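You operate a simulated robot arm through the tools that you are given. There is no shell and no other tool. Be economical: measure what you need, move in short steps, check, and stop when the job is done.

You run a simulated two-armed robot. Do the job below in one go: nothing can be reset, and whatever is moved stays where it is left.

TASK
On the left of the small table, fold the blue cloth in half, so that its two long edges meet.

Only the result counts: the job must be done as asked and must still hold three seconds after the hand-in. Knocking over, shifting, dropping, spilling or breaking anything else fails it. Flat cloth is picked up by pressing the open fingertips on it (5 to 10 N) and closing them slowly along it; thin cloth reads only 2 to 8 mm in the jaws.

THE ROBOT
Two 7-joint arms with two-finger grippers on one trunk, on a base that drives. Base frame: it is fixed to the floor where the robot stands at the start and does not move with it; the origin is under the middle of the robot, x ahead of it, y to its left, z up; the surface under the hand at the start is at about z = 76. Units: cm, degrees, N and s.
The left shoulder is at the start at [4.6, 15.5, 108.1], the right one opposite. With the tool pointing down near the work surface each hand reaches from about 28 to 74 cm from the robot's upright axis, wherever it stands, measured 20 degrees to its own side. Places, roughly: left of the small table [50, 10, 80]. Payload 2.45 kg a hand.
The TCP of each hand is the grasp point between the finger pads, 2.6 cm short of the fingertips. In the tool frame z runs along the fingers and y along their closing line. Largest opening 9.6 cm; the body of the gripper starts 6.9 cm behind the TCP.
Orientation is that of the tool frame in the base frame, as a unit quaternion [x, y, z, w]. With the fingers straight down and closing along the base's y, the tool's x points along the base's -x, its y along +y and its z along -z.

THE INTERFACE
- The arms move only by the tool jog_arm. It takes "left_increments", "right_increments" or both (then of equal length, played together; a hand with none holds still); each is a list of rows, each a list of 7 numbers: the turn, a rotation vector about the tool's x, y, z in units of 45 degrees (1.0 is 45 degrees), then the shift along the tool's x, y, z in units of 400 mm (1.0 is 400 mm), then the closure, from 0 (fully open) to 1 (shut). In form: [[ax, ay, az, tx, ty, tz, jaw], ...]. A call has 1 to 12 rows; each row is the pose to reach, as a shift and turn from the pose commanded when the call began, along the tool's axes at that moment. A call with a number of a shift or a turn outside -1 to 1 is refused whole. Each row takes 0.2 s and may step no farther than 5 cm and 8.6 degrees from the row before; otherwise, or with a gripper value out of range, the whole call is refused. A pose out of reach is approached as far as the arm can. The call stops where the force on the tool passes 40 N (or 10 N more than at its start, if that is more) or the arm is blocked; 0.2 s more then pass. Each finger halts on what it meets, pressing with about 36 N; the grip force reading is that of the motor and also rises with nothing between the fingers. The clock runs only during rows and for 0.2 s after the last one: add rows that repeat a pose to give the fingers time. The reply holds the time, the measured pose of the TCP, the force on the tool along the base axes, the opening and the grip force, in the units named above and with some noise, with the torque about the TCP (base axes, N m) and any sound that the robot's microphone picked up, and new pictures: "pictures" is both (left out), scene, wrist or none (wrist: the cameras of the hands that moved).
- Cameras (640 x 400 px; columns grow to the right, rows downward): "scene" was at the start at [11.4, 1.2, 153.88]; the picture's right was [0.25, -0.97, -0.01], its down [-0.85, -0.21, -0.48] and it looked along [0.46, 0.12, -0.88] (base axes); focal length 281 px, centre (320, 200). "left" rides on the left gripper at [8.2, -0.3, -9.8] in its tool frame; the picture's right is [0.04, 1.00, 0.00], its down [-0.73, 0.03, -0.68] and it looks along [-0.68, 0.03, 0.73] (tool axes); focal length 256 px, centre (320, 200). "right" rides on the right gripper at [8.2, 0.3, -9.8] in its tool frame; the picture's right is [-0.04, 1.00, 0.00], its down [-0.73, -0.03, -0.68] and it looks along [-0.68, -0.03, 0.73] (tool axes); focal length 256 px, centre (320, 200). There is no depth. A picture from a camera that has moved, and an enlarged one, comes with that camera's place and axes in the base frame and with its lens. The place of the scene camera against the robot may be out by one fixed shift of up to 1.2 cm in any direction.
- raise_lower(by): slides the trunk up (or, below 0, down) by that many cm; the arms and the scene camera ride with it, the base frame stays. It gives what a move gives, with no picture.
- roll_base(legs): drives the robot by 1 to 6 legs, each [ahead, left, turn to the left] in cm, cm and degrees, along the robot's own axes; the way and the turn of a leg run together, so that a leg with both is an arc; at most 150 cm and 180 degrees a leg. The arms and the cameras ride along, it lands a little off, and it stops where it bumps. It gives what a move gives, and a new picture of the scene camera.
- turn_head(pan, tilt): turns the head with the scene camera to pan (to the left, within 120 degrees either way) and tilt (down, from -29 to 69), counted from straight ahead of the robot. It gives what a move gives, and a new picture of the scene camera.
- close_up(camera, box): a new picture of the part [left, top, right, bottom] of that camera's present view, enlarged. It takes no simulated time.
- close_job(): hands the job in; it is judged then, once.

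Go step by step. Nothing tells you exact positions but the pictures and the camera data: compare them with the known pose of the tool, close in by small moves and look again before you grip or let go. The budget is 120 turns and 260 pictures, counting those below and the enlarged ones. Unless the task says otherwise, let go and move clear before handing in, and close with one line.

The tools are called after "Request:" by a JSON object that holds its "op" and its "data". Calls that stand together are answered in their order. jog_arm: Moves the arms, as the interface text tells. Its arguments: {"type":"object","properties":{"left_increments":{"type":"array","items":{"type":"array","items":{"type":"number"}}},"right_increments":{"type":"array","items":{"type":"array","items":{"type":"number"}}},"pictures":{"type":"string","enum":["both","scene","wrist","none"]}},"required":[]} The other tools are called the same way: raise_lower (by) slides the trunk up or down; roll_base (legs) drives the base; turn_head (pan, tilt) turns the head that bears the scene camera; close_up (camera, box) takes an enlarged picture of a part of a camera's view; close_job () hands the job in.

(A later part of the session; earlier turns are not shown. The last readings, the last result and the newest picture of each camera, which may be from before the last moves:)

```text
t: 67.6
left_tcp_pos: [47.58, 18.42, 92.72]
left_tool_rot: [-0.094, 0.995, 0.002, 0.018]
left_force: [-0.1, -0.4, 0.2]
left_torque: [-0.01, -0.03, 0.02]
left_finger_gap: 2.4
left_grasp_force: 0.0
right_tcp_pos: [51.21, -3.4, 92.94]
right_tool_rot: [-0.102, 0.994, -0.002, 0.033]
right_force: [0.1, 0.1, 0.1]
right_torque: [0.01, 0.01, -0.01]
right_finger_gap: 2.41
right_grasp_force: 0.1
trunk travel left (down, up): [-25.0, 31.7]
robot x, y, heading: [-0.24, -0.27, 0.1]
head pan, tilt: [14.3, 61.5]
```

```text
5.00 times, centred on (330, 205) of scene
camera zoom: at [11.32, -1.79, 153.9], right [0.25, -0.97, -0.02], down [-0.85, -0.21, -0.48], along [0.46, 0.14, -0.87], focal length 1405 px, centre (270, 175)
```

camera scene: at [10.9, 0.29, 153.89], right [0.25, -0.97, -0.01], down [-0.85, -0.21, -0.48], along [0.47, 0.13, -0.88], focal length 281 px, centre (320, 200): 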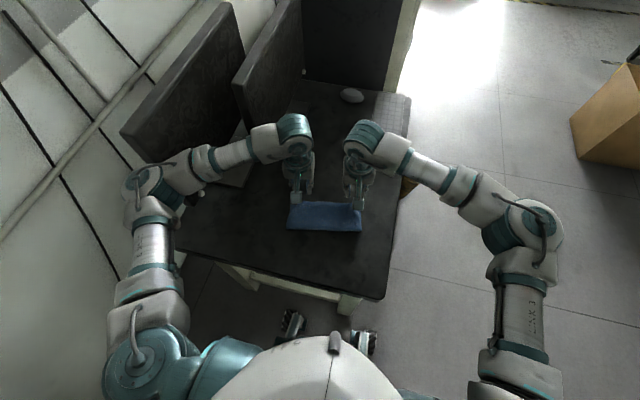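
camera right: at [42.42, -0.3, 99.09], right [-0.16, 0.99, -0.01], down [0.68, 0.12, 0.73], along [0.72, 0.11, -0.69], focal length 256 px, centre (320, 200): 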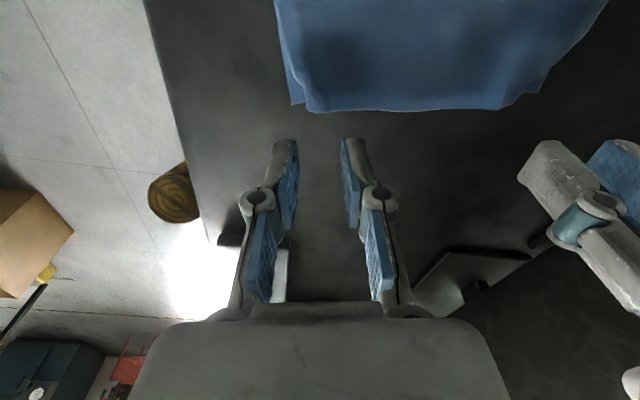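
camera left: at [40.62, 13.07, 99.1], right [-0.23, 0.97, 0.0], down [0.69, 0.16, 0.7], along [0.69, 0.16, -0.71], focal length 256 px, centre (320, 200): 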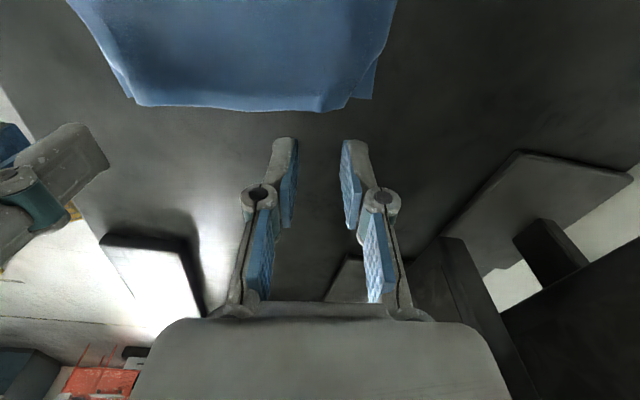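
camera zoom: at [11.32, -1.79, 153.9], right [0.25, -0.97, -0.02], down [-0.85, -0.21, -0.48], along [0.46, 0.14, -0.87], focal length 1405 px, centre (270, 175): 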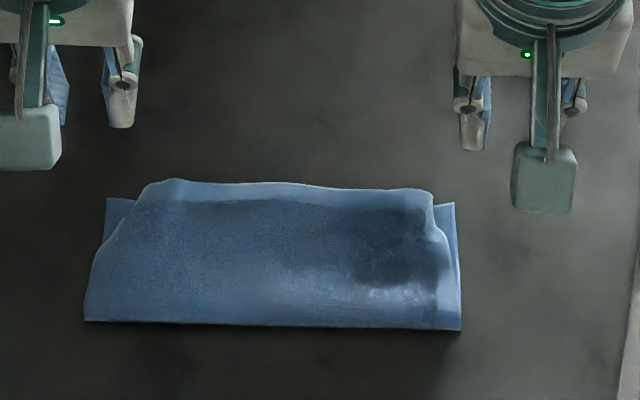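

The hem lies within about 1 cm of the bottom edge, but the top corners are tucked under. I'll pick the hem up again, lift so the corners spring free, then drop it slightly earlier and 1 cm further back.

Request:
{"op": "jog_arm", "data": {"left_increments": [[0, 0, 0, -0.01, -0.03, 0.06, 0.83], [0, 0, 0, -0.02, -0.06, 0.12, 0.83], [0, 0, 0, -0.03, -0.09, 0.19, 0.83], [0, 0, 0, -0.04, -0.104, 0.26, 0.83], [0, 0, 0, -0.04, -0.104, 0.305, 0.83], [0, 0, 0, -0.04, -0.104, 0.305, 0.83], [0, 0, 0, -0.04, -0.104, 0.305, 0.83]], "right_increments": [[0, 0, 0, -0.012, 0.035, 0.06, 0.83], [0, 0, 0, -0.024, 0.07, 0.12, 0.83], [0, 0, 0, -0.035, 0.105, 0.19, 0.83], [0, 0, 0, -0.0455, 0.1335, 0.26, 0.83], [0, 0, 0, -0.0455, 0.1335, 0.305, 0.83], [0, 0, 0, -0.0455, 0.1335, 0.305, 0.83], [0, 0, 0, -0.0455, 0.1335, 0.305, 0.83]], "pictures": "wrist"}}

```text
t: 69.2
left_tcp_pos: [50.15, 15.51, 80.66]
left_tool_rot: [-0.095, 0.995, -0.002, 0.018]
left_force: [-0.4, -0.4, 0.1]
left_torque: [0.02, 0.0, -0.03]
left_finger_gap: 1.64
left_grasp_force: 0.0
right_tcp_pos: [52.44, 2.88, 81.1]
right_tool_rot: [-0.103, 0.994, -0.007, 0.034]
right_force: [-0.7, 0.0, 0.2]
right_torque: [-0.03, -0.01, 0.0]
right_finger_gap: 1.67
right_grasp_force: 0.0
trunk travel left (down, up): [-25.0, 31.7]
robot x, y, heading: [-0.12, 0.04, 0.0]
head pan, tilt: [14.3, 61.5]
camera right: at [43.58, 1.73, 90.34], right [-0.16, 0.99, -0.02], down [0.68, 0.12, 0.73], along [0.72, 0.11, -0.69], focal length 256 px, centre (320, 200)
camera left: at [41.62, 13.53, 90.21], right [-0.23, 0.97, -0.01], down [0.69, 0.17, 0.7], along [0.69, 0.16, -0.71], focal length 256 px, centre (320, 200)
```

right: 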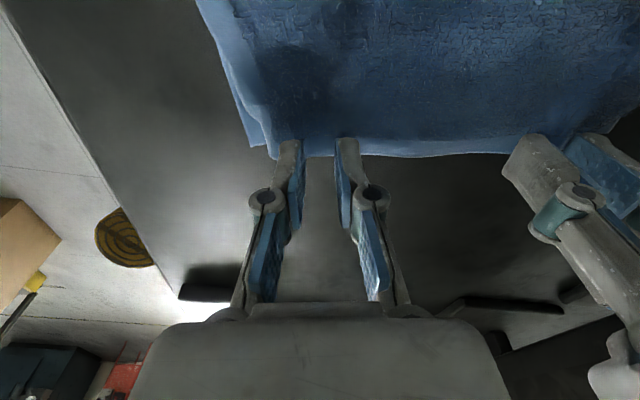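
left: 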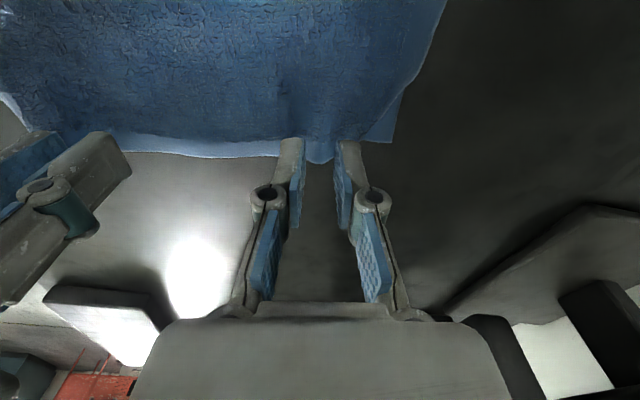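

Aligned. Down to contact and close slowly on the top hem.

Request:
{"op": "jog_arm", "data": {"left_increments": [[0, 0, 0, 0, -0.014, 0.02, 0.83], [0, 0, 0, 0, -0.014, 0.032, 0.83], [0, 0, 0, 0, -0.014, 0.039, 0.83], [0, 0, 0, 0, -0.014, 0.039, 0.83], [0, 0, 0, 0, -0.014, 0.039, 0.86], [0, 0, 0, 0, -0.014, 0.039, 0.89], [0, 0, 0, 0, -0.014, 0.039, 0.92], [0, 0, 0, 0, -0.014, 0.039, 0.95], [0, 0, 0, 0, -0.014, 0.039, 0.98], [0, 0, 0, 0, -0.014, 0.039, 1], [0, 0, 0, 0, -0.014, 0.039, 1]], "right_increments": [[0, 0, 0, 0, 0, 0.03, 0.83], [0, 0, 0, 0, 0, 0.043, 0.83], [0, 0, 0, 0, 0, 0.051, 0.83], [0, 0, 0, 0, 0, 0.051, 0.83], [0, 0, 0, 0, 0, 0.051, 0.86], [0, 0, 0, 0, 0, 0.051, 0.89], [0, 0, 0, 0, 0, 0.051, 0.92], [0, 0, 0, 0, 0, 0.051, 0.95], [0, 0, 0, 0, 0, 0.051, 0.98], [0, 0, 0, 0, 0, 0.051, 1], [0, 0, 0, 0, 0, 0.051, 1]], "pictures": "wrist"}}

```text
t: 71.6
left_tcp_pos: [50.06, 15.08, 79.24]
left_tool_rot: [-0.095, 0.995, -0.003, 0.02]
left_force: [1.7, -7.4, 6.4]
left_torque: [-0.22, 0.0, 0.09]
left_finger_gap: 0.4
left_grasp_force: 32.9
right_tcp_pos: [52.39, 3.2, 79.17]
right_tool_rot: [-0.104, 0.994, -0.005, 0.036]
right_force: [-0.8, 10.6, 20.8]
right_torque: [0.28, 0.13, -0.05]
right_finger_gap: 0.34
right_grasp_force: 32.3
trunk travel left (down, up): [-25.0, 31.7]
robot x, y, heading: [0.56, 0.07, -0.0]
head pan, tilt: [14.3, 61.5]
camera right: at [43.51, 1.9, 88.44], right [-0.17, 0.99, -0.02], down [0.67, 0.13, 0.73], along [0.72, 0.11, -0.68], focal length 256 px, centre (320, 200)
camera left: at [41.52, 13.13, 88.78], right [-0.23, 0.97, -0.01], down [0.69, 0.17, 0.71], along [0.69, 0.15, -0.71], focal length 256 px, centre (320, 200)
```

right: 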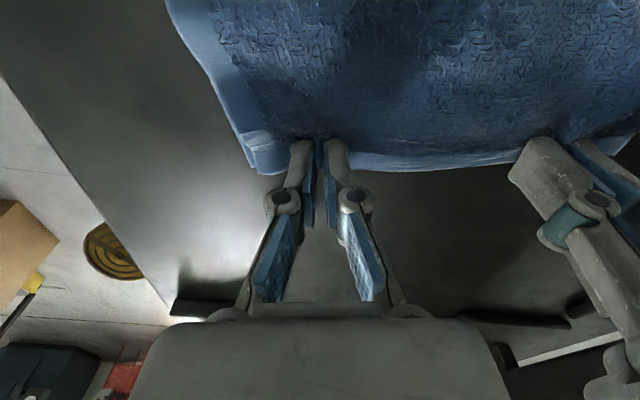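
left: 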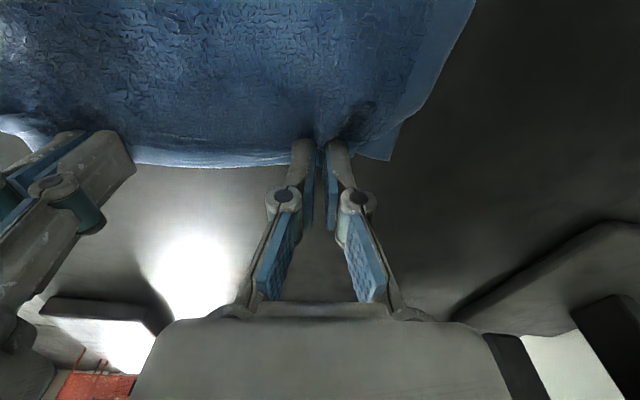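

Both hold. I lift over the fold again and look whether the corners are free.

Request:
{"op": "jog_arm", "data": {"left_increments": [[0, 0, 0, 0.01, 0, -0.05, 1], [0, 0, 0, 0.03, 0, -0.09, 1], [0, 0, 0, 0.053, -0.001, -0.12, 1], [0, 0, 0, 0.074, -0.001, -0.14, 1], [0, 0, 0, 0.0945, -0.002, -0.15, 1], [0, 0, 0, 0.0945, -0.002, -0.15, 1], [0, 0, 0, 0.0945, -0.002, -0.15, 1]], "right_increments": [[0, 0, 0, 0.01, 0, -0.05, 1], [0, 0, 0, 0.028, 0, -0.09, 1], [0, 0, 0, 0.05, -0.001, -0.12, 1], [0, 0, 0, 0.07, -0.001, -0.14, 1], [0, 0, 0, 0.09, -0.002, -0.15, 1], [0, 0, 0, 0.09, -0.002, -0.15, 1], [0, 0, 0, 0.09, -0.002, -0.15, 1]]}}

Request:
{"op": "close_up", "data": {"camera": "scene", "box": [270, 165, 390, 245]}}

```text
t: 73.2
left_tcp_pos: [46.44, 14.16, 84.87]
left_tool_rot: [-0.094, 0.995, -0.004, 0.018]
left_force: [2.0, -10.6, 0.0]
left_torque: [-0.31, -0.07, 0.07]
left_finger_gap: 0.38
left_grasp_force: 33.0
right_tcp_pos: [48.87, 2.1, 84.63]
right_tool_rot: [-0.101, 0.994, -0.006, 0.033]
right_force: [-1.4, 10.4, -0.8]
right_torque: [0.27, 0.07, -0.06]
right_finger_gap: 0.36
right_grasp_force: 32.5
trunk travel left (down, up): [-25.0, 31.7]
robot x, y, heading: [-0.01, 0.32, 0.3]
head pan, tilt: [14.3, 61.5]
camera scene: at [10.84, 1.95, 153.89], right [0.25, -0.97, 0.0], down [-0.85, -0.22, -0.48], along [0.47, 0.12, -0.88], focal length 281 px, centre (320, 200)
camera right: at [39.98, 0.83, 93.96], right [-0.16, 0.99, -0.02], down [0.68, 0.12, 0.73], along [0.72, 0.11, -0.69], focal length 256 px, centre (320, 200)
camera left: at [37.93, 12.16, 94.41], right [-0.23, 0.97, -0.01], down [0.69, 0.17, 0.7], along [0.69, 0.15, -0.71], focal length 256 px, centre (320, 200)
```

scene: 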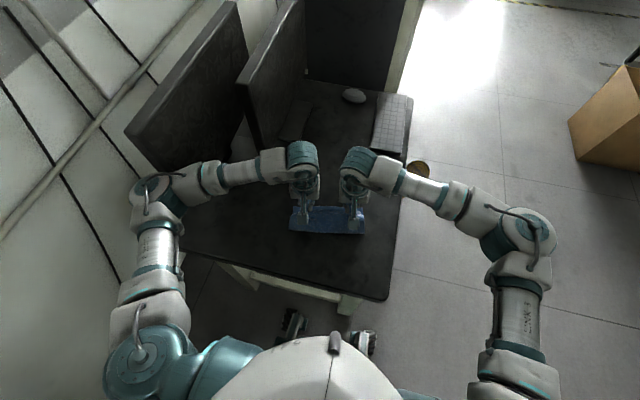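
right: 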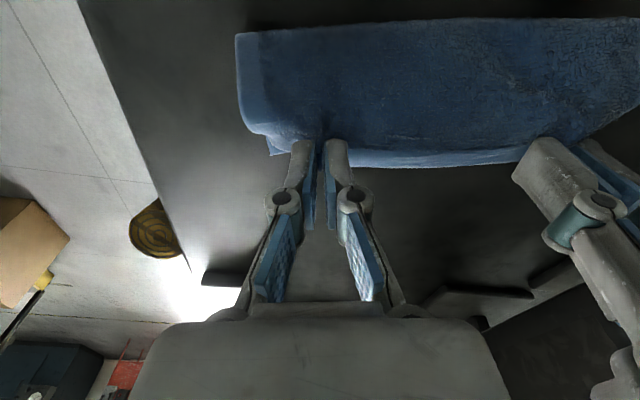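
left: 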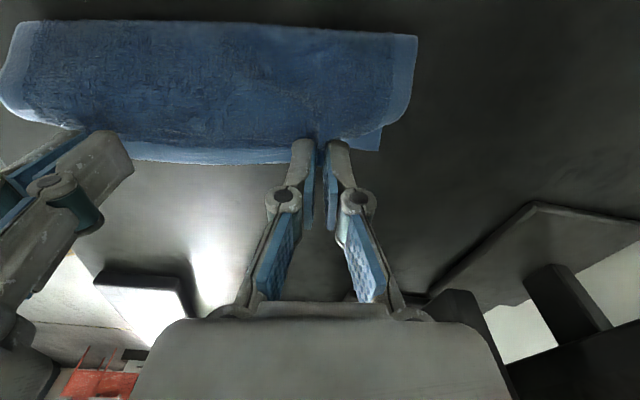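

```text
5.00 times, centred on (330, 205) of scene
camera zoom: at [10.84, 1.95, 153.89], right [0.25, -0.97, 0.0], down [-0.85, -0.22, -0.48], along [0.47, 0.12, -0.88], focal length 1405 px, centre (270, 175)
```

zoom: 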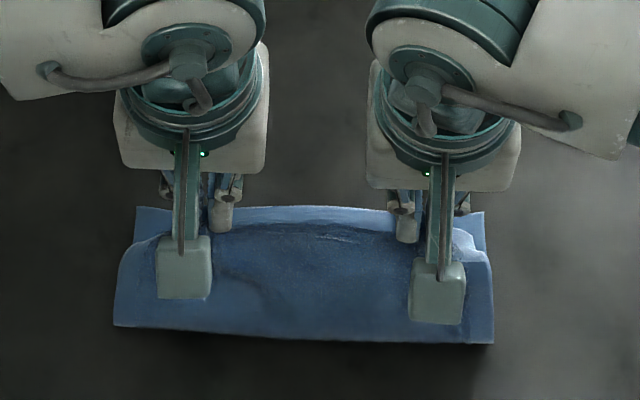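

The corners only hang below the pinches now; releasing slightly above the table should let them spring out. I move forward and down to ~2 cm height, then open.

Request:
{"op": "jog_arm", "data": {"left_increments": [[0, 0, 0, -0.02, 0.002, 0.015, 1], [0, 0, 0, -0.037, 0.004, 0.035, 1], [0, 0, 0, -0.05, 0.005, 0.06, 1], [0, 0, 0, -0.06, 0.0065, 0.085, 1], [0, 0, 0, -0.06, 0.0065, 0.097, 1], [0, 0, 0, -0.06, 0.0065, 0.097, 0.8], [0, 0, 0, -0.06, 0.0065, 0.097, 0.6], [0, 0, 0, -0.06, 0.0065, 0.097, 0.5], [0, 0, 0, -0.06, 0.0065, 0.07, 0.5], [0, 0, 0, -0.06, 0.0065, 0, 0.5], [0, 0, 0, -0.06, 0.0065, -0.1, 0.5]], "right_increments": [[0, 0, 0, -0.02, 0.003, 0.014, 1], [0, 0, 0, -0.037, 0.006, 0.033, 1], [0, 0, 0, -0.05, 0.008, 0.056, 1], [0, 0, 0, -0.061, 0.01, 0.08, 1], [0, 0, 0, -0.061, 0.01, 0.091, 1], [0, 0, 0, -0.061, 0.01, 0.091, 0.8], [0, 0, 0, -0.061, 0.01, 0.091, 0.6], [0, 0, 0, -0.061, 0.01, 0.091, 0.5], [0, 0, 0, -0.061, 0.01, 0.07, 0.5], [0, 0, 0, -0.061, 0.01, 0, 0.5], [0, 0, 0, -0.061, 0.01, -0.1, 0.5]]}}

Request:
{"op": "close_up", "data": {"camera": "scene", "box": [270, 165, 390, 245]}}

```text
t: 75.6
left_tcp_pos: [48.21, 14.69, 88.84]
left_tool_rot: [-0.095, 0.995, -0.001, 0.018]
left_force: [-0.4, -0.1, -0.3]
left_torque: [-0.01, 0.01, 0.01]
left_finger_gap: 4.79
left_grasp_force: 0.1
right_tcp_pos: [50.78, 2.68, 88.81]
right_tool_rot: [-0.103, 0.994, -0.005, 0.035]
right_force: [0.0, 0.2, -0.2]
right_torque: [-0.02, -0.01, 0.02]
right_finger_gap: 4.81
right_grasp_force: 0.0
trunk travel left (down, up): [-25.0, 31.7]
robot x, y, heading: [-0.04, -0.34, -0.1]
head pan, tilt: [14.3, 61.5]
camera scene: at [10.42, 1.44, 153.93], right [0.25, -0.97, 0.0], down [-0.85, -0.22, -0.48], along [0.47, 0.12, -0.87], focal length 281 px, centre (320, 200)
camera right: at [41.9, 1.34, 98.16], right [-0.16, 0.99, -0.01], down [0.68, 0.12, 0.73], along [0.72, 0.11, -0.69], focal length 256 px, centre (320, 200)
camera left: at [39.74, 12.66, 98.43], right [-0.23, 0.97, -0.01], down [0.69, 0.17, 0.7], along [0.69, 0.16, -0.71], focal length 256 px, centre (320, 200)
```

scene: 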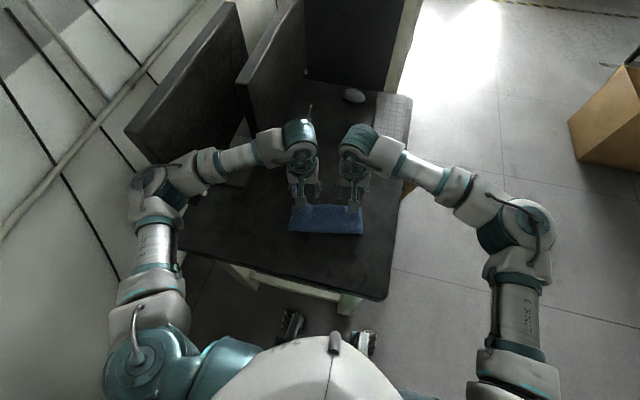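
right: 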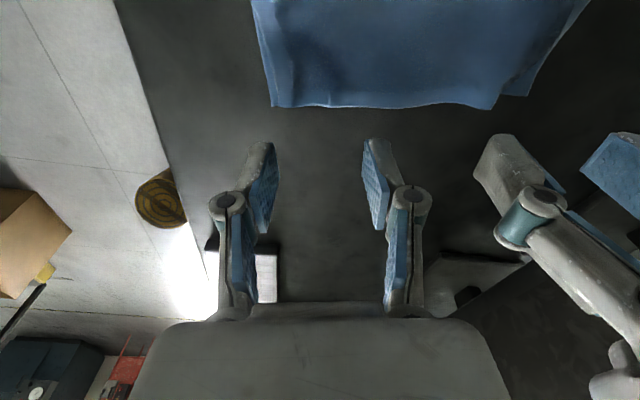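
left: 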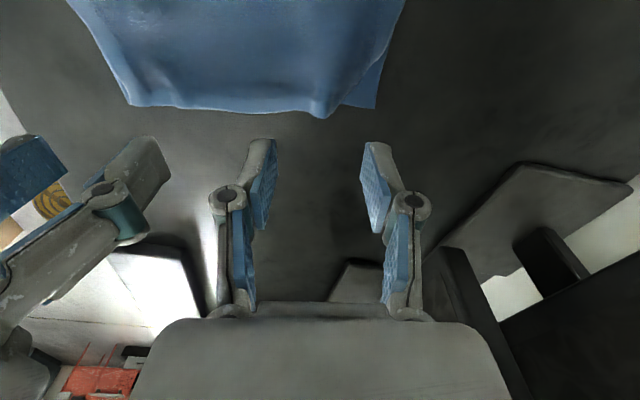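

```text
5.00 times, centred on (330, 205) of scene
camera zoom: at [10.42, 1.44, 153.93], right [0.25, -0.97, 0.0], down [-0.85, -0.22, -0.48], along [0.47, 0.12, -0.87], focal length 1405 px, centre (270, 175)
```

zoom: 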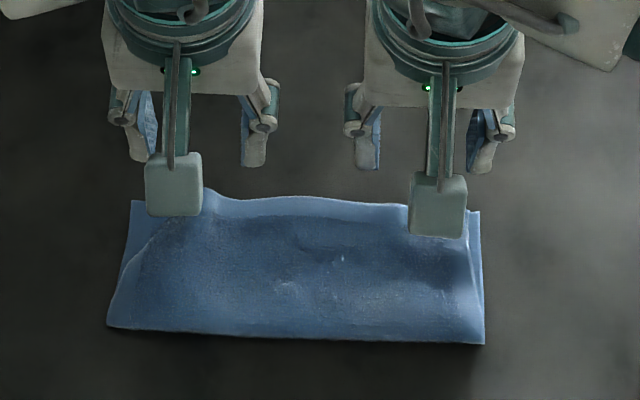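

The right end now matches; the left corner still looks tucked. Zoom there.

Request:
{"op": "close_up", "data": {"camera": "left", "box": [260, 0, 420, 130]}}

Request:
{"op": "close_up", "data": {"camera": "right", "box": [240, 0, 400, 130]}}

```text
3.08 times, centred on (340, 65) of left
camera zoom: at [39.74, 12.66, 98.43], right [-0.23, 0.97, -0.01], down [0.69, 0.17, 0.7], along [0.69, 0.16, -0.71], focal length 788 px, centre (258, 615)
```

zoom: 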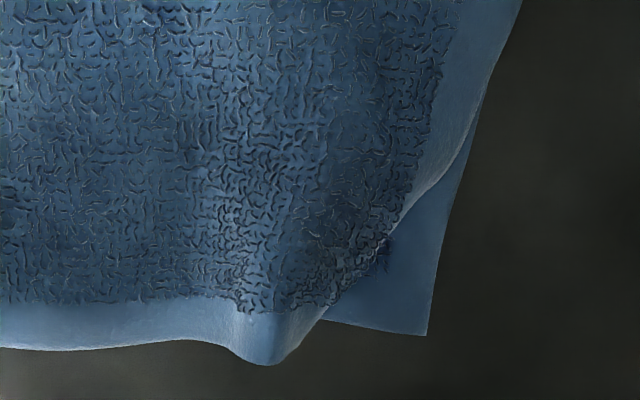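

```text
3.08 times, centred on (320, 65) of right
camera zoom: at [41.9, 1.34, 98.16], right [-0.16, 0.99, -0.01], down [0.68, 0.12, 0.73], along [0.72, 0.11, -0.69], focal length 788 px, centre (320, 615)
```

zoom: 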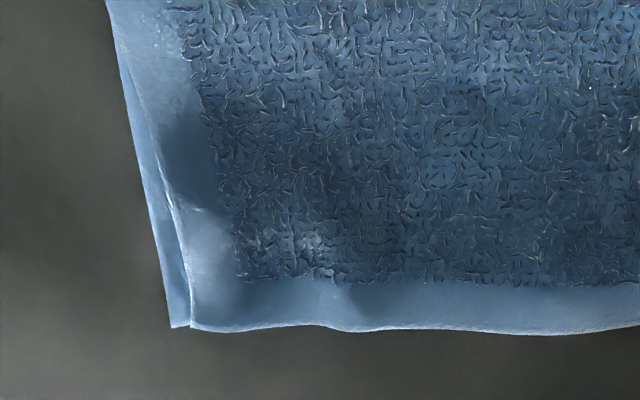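

Right corner is perfect; the left corner is folded under diagonally. I'll lift only the left part of the hem (gripping further in, so the corner hangs free) and let it spring out in the air.

Request:
{"op": "jog_arm", "data": {"left_increments": [[0, 0, 0, -0.01, -0.03, 0.02, 0.6], [0, 0, 0, -0.02, -0.064, 0.06, 0.75], [0, 0, 0, -0.0285, -0.064, 0.11, 0.83], [0, 0, 0, -0.0285, -0.064, 0.16, 0.83], [0, 0, 0, -0.0285, -0.064, 0.205, 0.83], [0, 0, 0, -0.0285, -0.064, 0.215, 0.83], [0, 0, 0, -0.0285, -0.064, 0.215, 0.83]], "right_increments": [[0, 0, 0, 0, -0.08, -0.03, 0.5], [0, 0, 0, 0, -0.18, -0.05, 0.5], [0, 0, 0, 0, -0.26, -0.05, 0.5], [0, 0, 0, 0, -0.26, -0.05, 0.5], [0, 0, 0, 0, -0.26, -0.05, 0.5], [0, 0, 0, 0, -0.26, -0.05, 0.5], [0, 0, 0, 0, -0.26, -0.05, 0.5]], "pictures": "wrist"}}

```text
t: 77.2
left_tcp_pos: [50.61, 11.57, 80.08]
left_tool_rot: [-0.091, 0.996, 0.004, 0.015]
left_force: [-0.1, -0.5, -0.7]
left_torque: [0.05, 0.0, -0.01]
left_finger_gap: 1.6
left_grasp_force: 0.1
right_tcp_pos: [53.02, -8.38, 90.5]
right_tool_rot: [-0.101, 0.994, 0.0, 0.032]
right_force: [0.0, -0.2, 0.8]
right_torque: [0.01, 0.02, 0.0]
right_finger_gap: 4.79
right_grasp_force: 0.0
trunk travel left (down, up): [-25.0, 31.7]
robot x, y, heading: [0.13, -0.11, -0.0]
head pan, tilt: [14.3, 61.5]
camera right: at [44.28, -9.58, 99.85], right [-0.16, 0.99, -0.01], down [0.68, 0.12, 0.73], along [0.72, 0.11, -0.69], focal length 256 px, centre (320, 200)
camera left: at [42.15, 9.38, 89.8], right [-0.22, 0.98, 0.0], down [0.7, 0.15, 0.7], along [0.68, 0.16, -0.71], focal length 256 px, centre (320, 200)
```

right: 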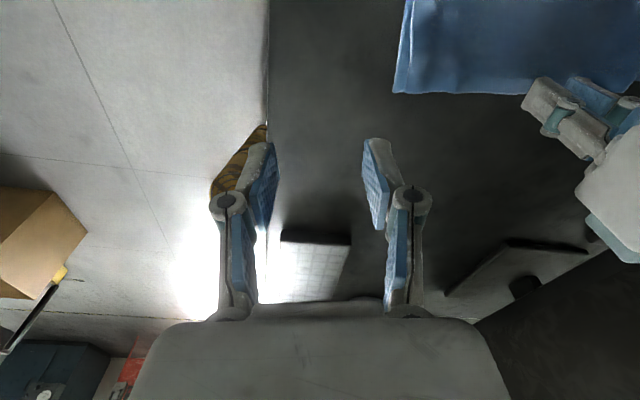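
left: 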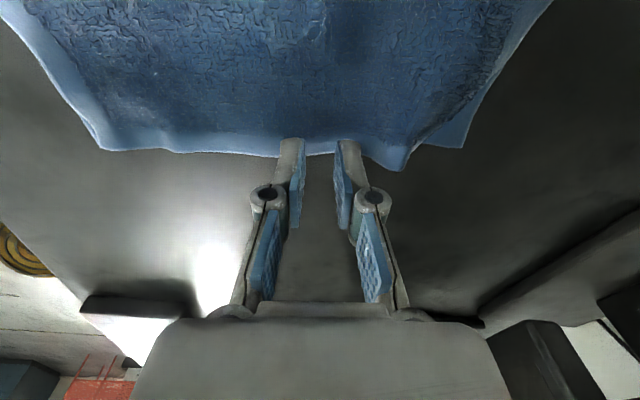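

Good spot, away from the tuck. Down, close, then lift.

Request:
{"op": "jog_arm", "data": {"left_increments": [[0, 0, 0, 0, 0.01, 0.015, 0.83], [0, 0, 0, 0, 0.01, 0.025, 0.83], [0, 0, 0, 0, 0.01, 0.028, 0.83], [0, 0, 0, 0, 0.01, 0.028, 0.86], [0, 0, 0, 0, 0.01, 0.028, 0.89], [0, 0, 0, 0, 0.01, 0.028, 0.92], [0, 0, 0, 0, 0.01, 0.028, 0.95], [0, 0, 0, 0, 0.01, 0.028, 0.98], [0, 0, 0, 0, 0.01, 0.028, 1], [0, 0, 0, 0, 0.01, 0.028, 1]], "pictures": "none"}}

Request:
{"op": "jog_arm", "data": {"left_increments": [[0, 0, 0, 0.005, 0, -0.04, 1], [0, 0, 0, 0.018, 0, -0.08, 1], [0, 0, 0, 0.035, 0, -0.11, 1], [0, 0, 0, 0.05, 0, -0.13, 1], [0, 0, 0, 0.06, 0, -0.14, 1], [0, 0, 0, 0.06, 0, -0.14, 1], [0, 0, 0, 0.06, 0, -0.14, 1]]}}

Request:
{"op": "close_up", "data": {"camera": "scene", "box": [270, 165, 390, 245]}}

```text
t: 79.4
left_tcp_pos: [50.13, 12.51, 79.6]
left_tool_rot: [-0.095, 0.995, 0.0, 0.02]
left_force: [0.5, -1.1, 0.2]
left_torque: [0.01, -0.03, -0.01]
left_finger_gap: 0.22
left_grasp_force: 30.0
right_tcp_pos: [52.47, -7.71, 90.99]
right_tool_rot: [-0.102, 0.994, -0.004, 0.037]
right_force: [0.8, 0.0, 0.6]
right_torque: [0.0, 0.04, -0.01]
right_finger_gap: 4.78
right_grasp_force: 0.0
trunk travel left (down, up): [-25.0, 31.7]
robot x, y, heading: [0.0, 0.05, 0.3]
head pan, tilt: [14.3, 61.5]
```

```text
t: 81.0
left_tcp_pos: [47.54, 12.18, 84.8]
left_tool_rot: [-0.095, 0.995, 0.001, 0.018]
left_force: [-1.0, -0.6, 0.1]
left_torque: [0.01, -0.02, 0.02]
left_finger_gap: 0.2
left_grasp_force: 34.0
right_tcp_pos: [52.47, -7.78, 90.99]
right_tool_rot: [-0.103, 0.994, -0.004, 0.035]
right_force: [0.2, 0.1, -0.6]
right_torque: [-0.01, 0.04, -0.02]
right_finger_gap: 4.8
right_grasp_force: 0.0
trunk travel left (down, up): [-25.0, 31.7]
robot x, y, heading: [-0.03, 0.07, 0.1]
head pan, tilt: [14.3, 61.5]
camera scene: at [10.15, -0.45, 153.94], right [0.25, -0.97, -0.01], down [-0.85, -0.21, -0.49], along [0.47, 0.13, -0.87], focal length 281 px, centre (320, 200)
camera left: at [39.1, 10.14, 94.46], right [-0.23, 0.97, 0.0], down [0.69, 0.16, 0.71], along [0.69, 0.16, -0.71], focal length 256 px, centre (320, 200)
```

scene: 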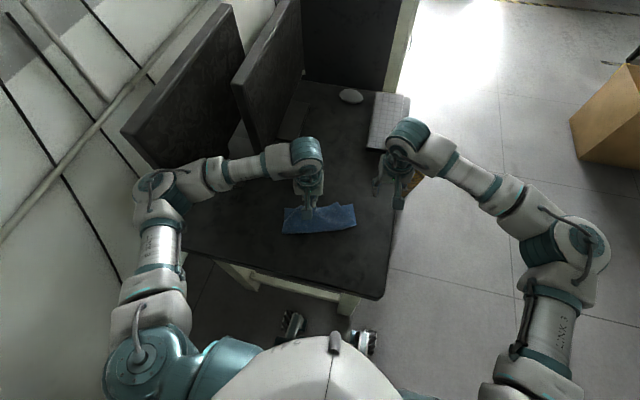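
left: 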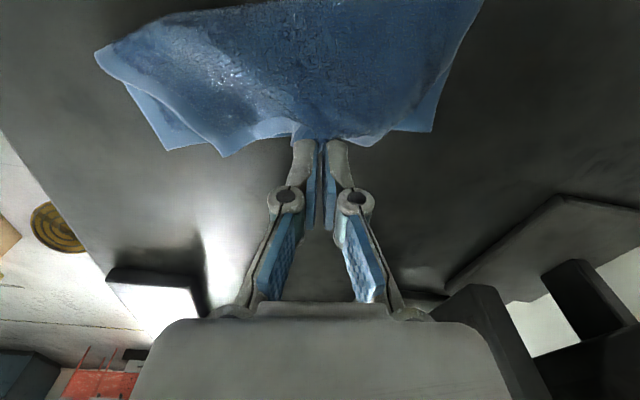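

```text
5.00 times, centred on (330, 205) of scene
camera zoom: at [10.15, -0.45, 153.94], right [0.25, -0.97, -0.01], down [-0.85, -0.21, -0.49], along [0.47, 0.13, -0.87], focal length 1405 px, centre (270, 175)
```

zoom: 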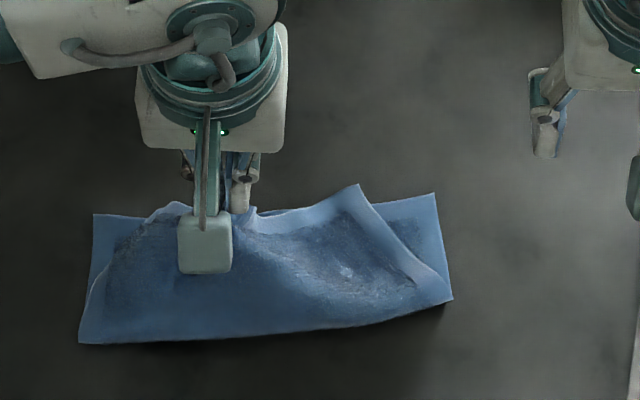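

I bring it forward and release about 3 cm up, so that it springs open in the air and falls onto the bottom layer.

Request:
{"op": "jog_arm", "data": {"left_increments": [[0, 0, 0, -0.02, 0, 0.01, 1], [0, 0, 0, -0.038, 0.003, 0.03, 1], [0, 0, 0, -0.05, 0.006, 0.055, 1], [0, 0, 0, -0.05, 0.006, 0.055, 1], [0, 0, 0, -0.05, 0.006, 0.055, 0.7], [0, 0, 0, -0.05, 0.006, 0.055, 0.5], [0, 0, 0, -0.05, 0.006, 0.03, 0.5], [0, 0, 0, -0.05, 0.006, -0.05, 0.5], [0, 0, 0, -0.05, 0.006, -0.15, 0.5], [0, 0, 0, -0.05, 0.006, -0.15, 0.5], [0, 0, 0, -0.05, 0.006, -0.15, 0.5], [0, 0, 0, -0.05, 0.006, -0.15, 0.5]], "pictures": "wrist"}}

Request:
{"op": "close_up", "data": {"camera": "scene", "box": [270, 165, 390, 245]}}

```text
t: 83.6
left_tcp_pos: [48.82, 12.99, 91.15]
left_tool_rot: [-0.095, 0.995, -0.001, 0.02]
left_force: [-0.5, 0.0, -0.4]
left_torque: [-0.02, -0.03, -0.03]
left_finger_gap: 4.8
left_grasp_force: 0.1
right_tcp_pos: [52.23, -7.47, 91.12]
right_tool_rot: [-0.103, 0.994, -0.004, 0.037]
right_force: [0.1, -0.2, 0.1]
right_torque: [0.03, 0.01, -0.02]
right_finger_gap: 4.8
right_grasp_force: 0.1
trunk travel left (down, up): [-25.0, 31.7]
robot x, y, heading: [-0.07, 0.22, -0.2]
head pan, tilt: [14.3, 61.5]
camera left: at [40.34, 11.02, 100.69], right [-0.23, 0.97, -0.01], down [0.69, 0.17, 0.71], along [0.69, 0.16, -0.71], focal length 256 px, centre (320, 200)
```

left: 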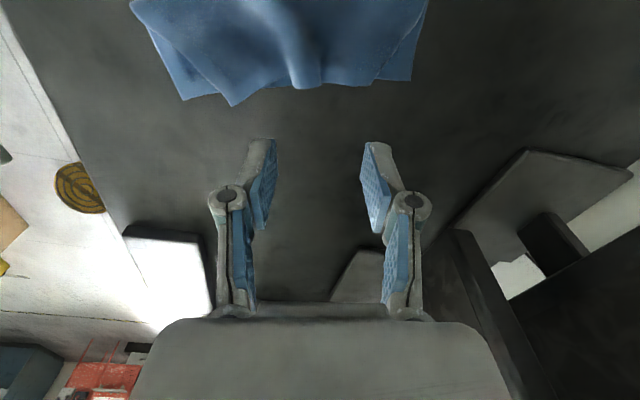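

```text
5.00 times, centred on (330, 205) of scene
camera zoom: at [9.52, 0.36, 153.99], right [0.25, -0.97, -0.01], down [-0.84, -0.21, -0.49], along [0.47, 0.13, -0.87], focal length 1405 px, centre (270, 175)
```

zoom: 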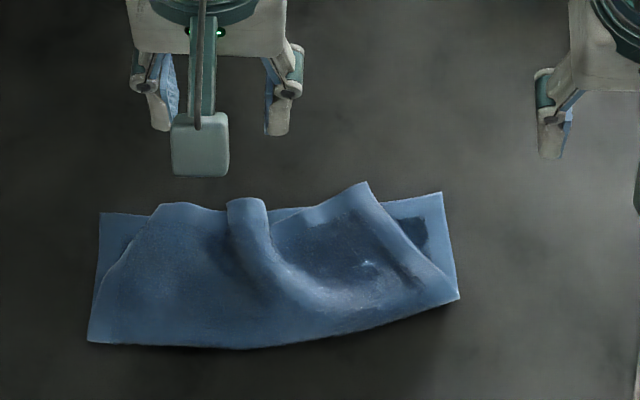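

The top hem now has a ridge and both ends are drawn in, with corners at ≈(48.2,17.6) and (53.2,5.2) while the bottom ones are at (47.0,21.0) and (53.8,0.7). I zoom to judge the corners before re-gripping both and spreading the hem.

Request:
{"op": "close_up", "data": {"camera": "left", "box": [120, 0, 440, 120]}}

Request:
{"op": "close_up", "data": {"camera": "right", "box": [320, 0, 640, 160]}}

```text
2.00 times, centred on (280, 60) of left
camera zoom: at [40.34, 11.02, 100.69], right [-0.23, 0.97, -0.01], down [0.69, 0.17, 0.71], along [0.69, 0.16, -0.71], focal length 512 px, centre (400, 480)
```

zoom: 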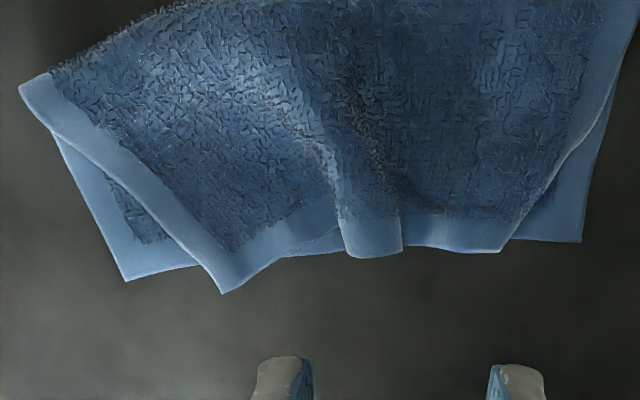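

```text
2.00 times, centred on (480, 80) of right
camera zoom: at [43.31, -8.77, 100.45], right [-0.16, 0.99, -0.01], down [0.67, 0.12, 0.73], along [0.72, 0.11, -0.68], focal length 512 px, centre (0, 440)
```

zoom: 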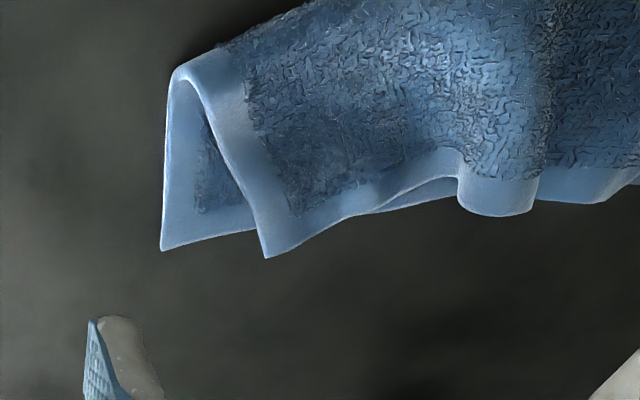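

The left corner remains rolled under. The safest is to open the fold completely (the cloth relaxes flat by itself) and refold with the cross-edge grip that released cleanly; the middle ridge is easy to grab with the left hand.

Request:
{"op": "jog_arm", "data": {"left_increments": [[0, 0, 0, 0.008, -0.01, 0.07, 0.55], [0, 0, 0, 0.016, -0.02, 0.14, 0.55], [0, 0, 0, 0.0225, -0.031, 0.21, 0.55], [0, 0, 0, 0.0225, -0.031, 0.27, 0.55], [0, 0, 0, 0.0225, -0.031, 0.287, 0.55], [0, 0, 0, 0.0225, -0.031, 0.287, 0.65], [0, 0, 0, 0.0225, -0.031, 0.287, 0.75], [0, 0, 0, 0.0225, -0.031, 0.287, 0.85], [0, 0, 0, 0.0225, -0.031, 0.287, 0.95], [0, 0, 0, 0.0225, -0.031, 0.287, 1], [0, 0, 0, 0.0225, -0.031, 0.287, 1]], "pictures": "wrist"}}

```text
t: 86.0
left_tcp_pos: [49.37, 11.09, 79.36]
left_tool_rot: [-0.094, 0.995, 0.002, 0.017]
left_force: [-0.3, -0.7, 2.8]
left_torque: [-0.02, 0.05, 0.01]
left_finger_gap: 0.47
left_grasp_force: 33.7
right_tcp_pos: [52.78, -7.89, 90.63]
right_tool_rot: [-0.103, 0.994, -0.002, 0.034]
right_force: [0.6, -0.4, -0.4]
right_torque: [0.03, 0.02, 0.0]
right_finger_gap: 4.79
right_grasp_force: 0.0
trunk travel left (down, up): [-25.0, 31.7]
robot x, y, heading: [-0.07, -0.22, 0.0]
head pan, tilt: [14.3, 61.5]
camera left: at [40.99, 9.06, 88.95], right [-0.23, 0.97, 0.0], down [0.69, 0.16, 0.7], along [0.69, 0.16, -0.71], focal length 256 px, centre (320, 200)
```

left: 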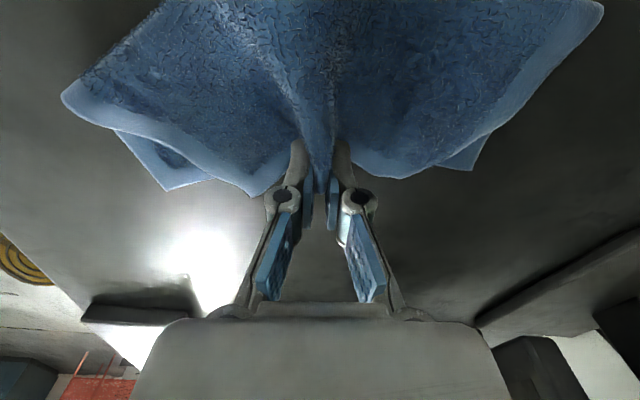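

The middle ridge is held. I carry the hem up and back toward the robot to open the fold, and release a little above the table.

Request:
{"op": "jog_arm", "data": {"left_increments": [[0, 0, 0, 0.0255, 0, -0.075, 1], [0, 0, 0, 0.076, 0.002, -0.1375, 1], [0, 0, 0, 0.14, 0.001, -0.1875, 1], [0, 0, 0, 0.203, 0.003, -0.2125, 1], [0, 0, 0, 0.266, 0.005, -0.2, 1], [0, 0, 0, 0.317, 0.007, -0.15, 1], [0, 0, 0, 0.355, 0.0065, -0.0875, 1], [0, 0, 0, 0.3725, 0.007, -0.045, 1], [0, 0, 0, 0.3725, 0.007, -0.03, 1], [0, 0, 0, 0.3725, 0.007, -0.03, 0.7], [0, 0, 0, 0.3725, 0.007, -0.03, 0.5]]}}

```text
t: 88.4
left_tcp_pos: [34.51, 8.66, 79.98]
left_tool_rot: [-0.094, 0.995, 0.001, 0.017]
left_force: [-0.9, 2.0, 1.8]
left_torque: [-0.02, 0.01, 0.01]
left_finger_gap: 4.78
left_grasp_force: 0.1
right_tcp_pos: [52.94, -7.75, 90.61]
right_tool_rot: [-0.103, 0.994, -0.004, 0.033]
right_force: [0.2, -0.5, 0.9]
right_torque: [0.03, 0.01, 0.0]
right_finger_gap: 4.78
right_grasp_force: 0.1
trunk travel left (down, up): [-25.0, 31.7]
robot x, y, heading: [0.02, 0.25, -0.1]
head pan, tilt: [14.3, 61.5]
camera scene: at [10.93, 0.39, 153.9], right [0.25, -0.97, -0.01], down [-0.85, -0.21, -0.48], along [0.47, 0.13, -0.88], focal length 281 px, centre (320, 200)
camera left: at [26.18, 6.73, 89.54], right [-0.23, 0.97, 0.0], down [0.69, 0.16, 0.7], along [0.69, 0.16, -0.71], focal length 256 px, centre (320, 200)
```

scene: 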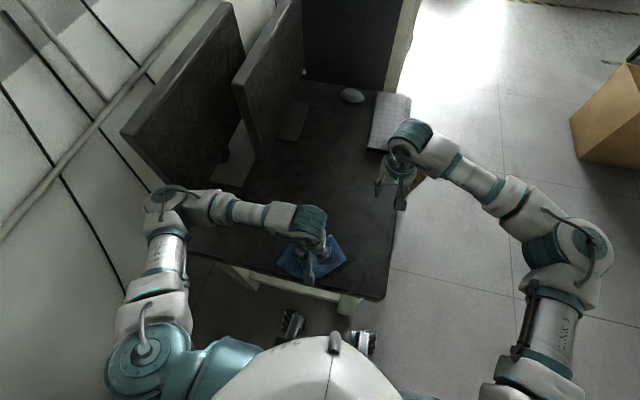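
left: 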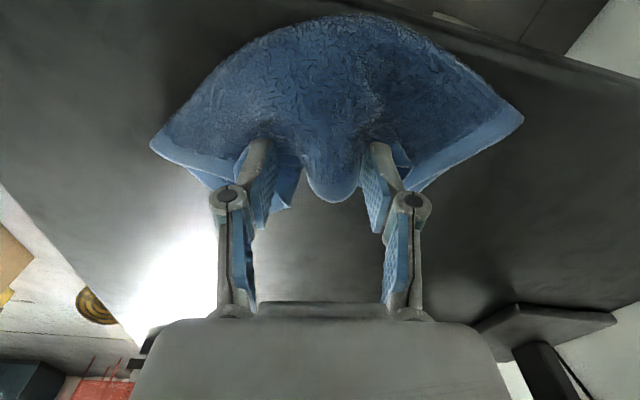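

The whole cloth was dragged back rather than opened. I raise the left hand clear and look.

Request:
{"op": "jog_arm", "data": {"left_increments": [[0, 0, 0, 0, 0, -0.06, 0.4], [0, 0, 0, 0, 0, -0.14, 0.4], [0, 0, 0, -0.05, 0.08, -0.24, 0.4], [0, 0, 0, -0.1, 0.18, -0.32, 0.4], [0, 0, 0, -0.15, 0.28, -0.34, 0.4], [0, 0, 0, -0.15, 0.28, -0.34, 0.4]], "pictures": "wrist"}}

Request:
{"op": "close_up", "data": {"camera": "scene", "box": [240, 190, 400, 310]}}

```text
refused: row 3 steps farther than a row can; nothing moved
```

```text
3.33 times, centred on (320, 250) of scene
camera zoom: at [10.93, 0.39, 153.9], right [0.25, -0.97, -0.01], down [-0.85, -0.21, -0.48], along [0.47, 0.13, -0.88], focal length 937 px, centre (320, 33)
```

zoom: 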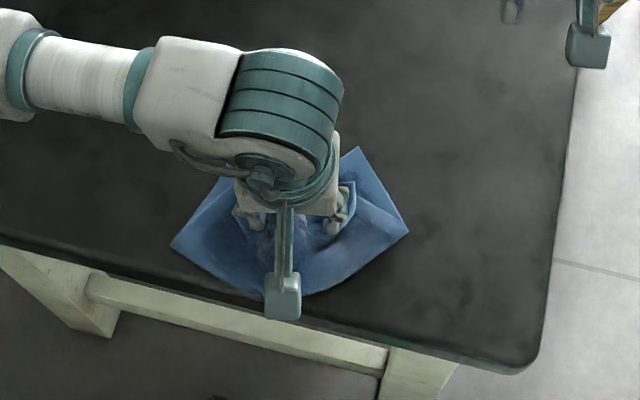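

Request:
{"op": "jog_arm", "data": {"left_increments": [[0, 0, 0, 0, 0, -0.06, 0.4], [0, 0, 0, 0, 0, -0.14, 0.4], [0, 0, 0, -0.03, 0.05, -0.22, 0.4], [0, 0, 0, -0.07, 0.12, -0.28, 0.4], [0, 0, 0, -0.11, 0.2, -0.32, 0.4], [0, 0, 0, -0.15, 0.28, -0.34, 0.4], [0, 0, 0, -0.15, 0.28, -0.34, 0.4]], "pictures": "wrist"}}

Request:
{"op": "close_up", "data": {"camera": "scene", "box": [240, 190, 400, 310]}}

```text
t: 90.0
left_tcp_pos: [38.36, 21.41, 93.71]
left_tool_rot: [-0.096, 0.995, -0.003, 0.014]
left_force: [0.0, 0.1, 0.3]
left_torque: [-0.02, 0.02, -0.02]
left_finger_gap: 5.78
left_grasp_force: 0.2
right_tcp_pos: [53.33, -7.47, 90.49]
right_tool_rot: [-0.102, 0.994, -0.006, 0.03]
right_force: [-0.6, 1.1, -0.4]
right_torque: [0.01, 0.0, -0.01]
right_finger_gap: 4.8
right_grasp_force: 0.1
trunk travel left (down, up): [-25.0, 31.7]
robot x, y, heading: [-0.32, -0.19, -0.1]
head pan, tilt: [14.3, 61.5]
camera left: at [29.97, 19.41, 103.11], right [-0.23, 0.97, -0.01], down [0.69, 0.17, 0.7], along [0.68, 0.15, -0.71], focal length 256 px, centre (320, 200)
```

left: 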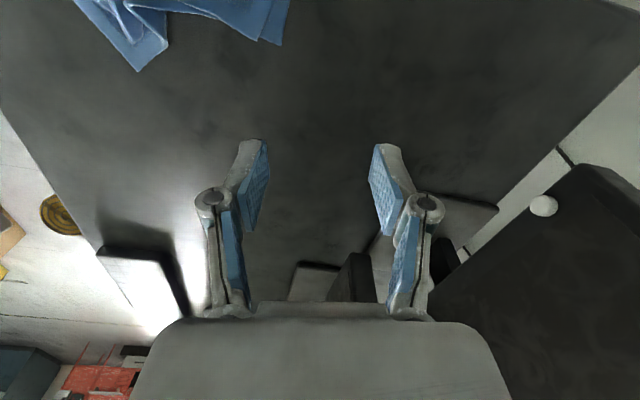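

```text
3.33 times, centred on (320, 250) of scene
camera zoom: at [12.1, 1.89, 153.81], right [0.25, -0.97, 0.0], down [-0.85, -0.22, -0.47], along [0.46, 0.12, -0.88], focal length 937 px, centre (320, 33)
```

zoom: 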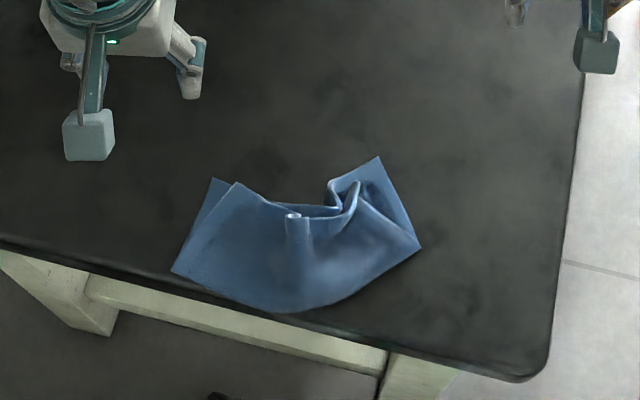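

The cloth lies crumpled near the front edge of the table but safely on it, and the left corner has come free. I back the robot up 12 cm to work on it comfortably.

Request:
{"op": "roll_base", "data": {"legs": [[-12, 0, 0]]}}

Request:
{"op": "close_up", "data": {"camera": "scene", "box": [240, 150, 400, 270]}}

Request:
{"op": "close_up", "data": {"camera": "left", "box": [0, 0, 400, 250]}}

```text
t: 91.2
left_tcp_pos: [26.56, 21.77, 93.36]
left_tool_rot: [-0.094, 0.995, -0.003, 0.015]
left_force: [0.3, 0.0, -0.8]
left_torque: [0.03, -0.03, -0.02]
left_finger_gap: 5.78
left_grasp_force: 0.0
right_tcp_pos: [41.5, -6.97, 90.45]
right_tool_rot: [-0.102, 0.994, -0.008, 0.031]
right_force: [0.4, 0.3, 0.2]
right_torque: [-0.01, -0.02, -0.03]
right_finger_gap: 4.79
right_grasp_force: 0.0
trunk travel left (down, up): [-25.0, 31.7]
robot x, y, heading: [-11.85, 0.1, -0.2]
head pan, tilt: [14.3, 61.5]
camera scene: at [0.38, 2.46, 153.79], right [0.25, -0.97, 0.0], down [-0.85, -0.22, -0.47], along [0.46, 0.12, -0.88], focal length 281 px, centre (320, 200)
```

scene: 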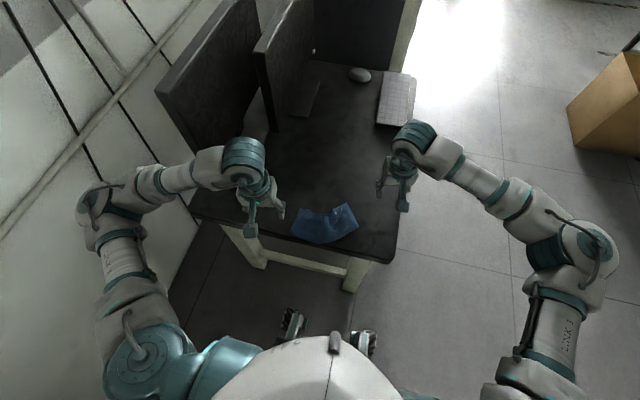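

```text
3.33 times, centred on (320, 210) of scene
camera zoom: at [0.38, 2.46, 153.79], right [0.25, -0.97, 0.0], down [-0.85, -0.22, -0.47], along [0.46, 0.12, -0.88], focal length 937 px, centre (320, 167)
```

zoom: 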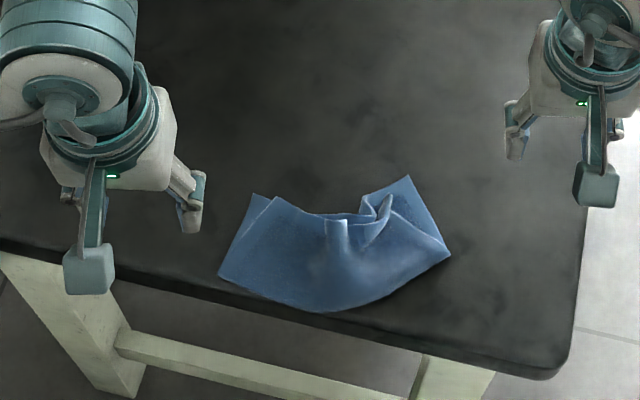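

```text
1.60 times, centred on (200, 125) of left
camera zoom: at [18.22, 19.76, 103.01], right [-0.23, 0.97, -0.01], down [0.69, 0.17, 0.7], along [0.68, 0.15, -0.71], focal length 410 px, centre (512, 320)
```

zoom: 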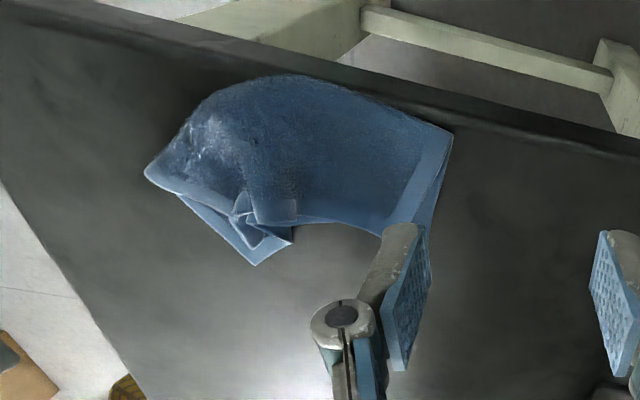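

I'll unfold by gravity: pinch the exposed bottom-right corner (≈(42.8,3.5)) with the right hand, lift the cloth until it hangs open, and lay it out flat again. First the right hand above that corner.

Request:
{"op": "jog_arm", "data": {"right_increments": [[0, 0, 0, -0.01, 0.09, 0.03, 0.7], [0, 0, 0, -0.02, 0.18, 0.08, 0.83], [0, 0, 0, -0.0355, 0.266, 0.13, 0.83], [0, 0, 0, -0.0355, 0.266, 0.18, 0.83], [0, 0, 0, -0.0355, 0.266, 0.186, 0.83], [0, 0, 0, -0.0355, 0.266, 0.186, 0.83]], "pictures": "wrist"}}

```text
t: 92.6
left_tcp_pos: [26.29, 21.61, 93.59]
left_tool_rot: [-0.093, 0.995, -0.003, 0.017]
left_force: [-0.1, -1.0, -0.7]
left_torque: [-0.02, -0.01, 0.0]
left_finger_gap: 5.75
left_grasp_force: 0.1
right_tcp_pos: [40.8, 3.54, 83.07]
right_tool_rot: [-0.101, 0.994, -0.008, 0.032]
right_force: [-0.2, 0.4, -0.5]
right_torque: [-0.01, 0.03, 0.02]
right_finger_gap: 1.64
right_grasp_force: 0.1
trunk travel left (down, up): [-25.0, 31.7]
robot x, y, heading: [-11.68, -0.01, -0.2]
head pan, tilt: [14.3, 61.5]
camera right: at [32.0, 2.33, 92.49], right [-0.16, 0.99, -0.02], down [0.68, 0.12, 0.72], along [0.72, 0.11, -0.69], focal length 256 px, centre (320, 200)
```

right: 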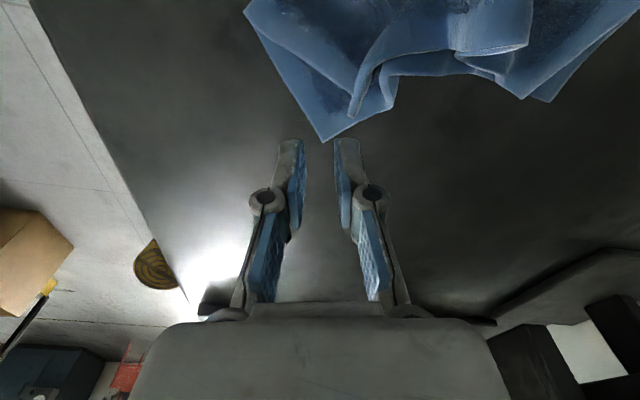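

The corner points right between the fingers. Down, close, and lift a little to check.

Request:
{"op": "jog_arm", "data": {"right_increments": [[0, 0, 0, -0.008, -0.005, 0.04, 0.83], [0, 0, 0, -0.008, -0.005, 0.08, 0.83], [0, 0, 0, -0.008, -0.005, 0.1, 0.83], [0, 0, 0, -0.008, -0.005, 0.105, 0.83], [0, 0, 0, -0.008, -0.005, 0.105, 0.87], [0, 0, 0, -0.008, -0.005, 0.105, 0.91], [0, 0, 0, -0.008, -0.005, 0.105, 0.95], [0, 0, 0, -0.008, -0.005, 0.105, 1], [0, 0, 0, -0.008, -0.005, 0.105, 1], [0, 0, 0, -0.008, -0.005, 0.105, 1]], "pictures": "wrist"}}

```text
t: 94.8
left_tcp_pos: [26.33, 21.58, 93.7]
left_tool_rot: [-0.095, 0.995, -0.003, 0.018]
left_force: [0.2, 0.0, 0.5]
left_torque: [0.04, 0.0, 0.01]
left_finger_gap: 5.73
left_grasp_force: 0.0
right_tcp_pos: [41.61, 3.45, 79.0]
right_tool_rot: [-0.102, 0.994, -0.007, 0.032]
right_force: [-0.6, 0.2, -0.5]
right_torque: [0.01, 0.0, -0.02]
right_finger_gap: 0.01
right_grasp_force: 28.1
trunk travel left (down, up): [-25.0, 31.7]
robot x, y, heading: [-12.11, -0.04, -0.1]
head pan, tilt: [14.3, 61.5]
camera right: at [32.72, 2.22, 88.45], right [-0.16, 0.99, -0.02], down [0.68, 0.12, 0.72], along [0.72, 0.11, -0.69], focal length 256 px, centre (320, 200)
```

right: 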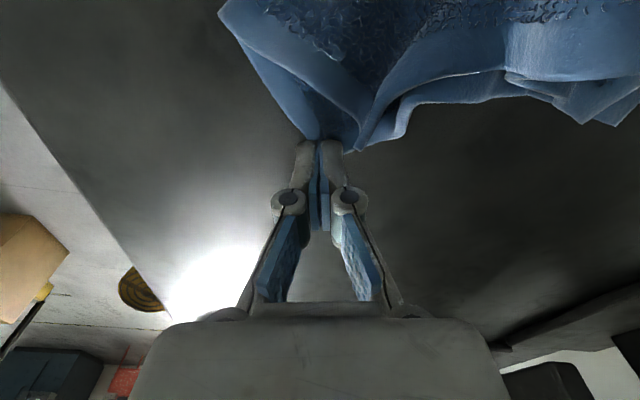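

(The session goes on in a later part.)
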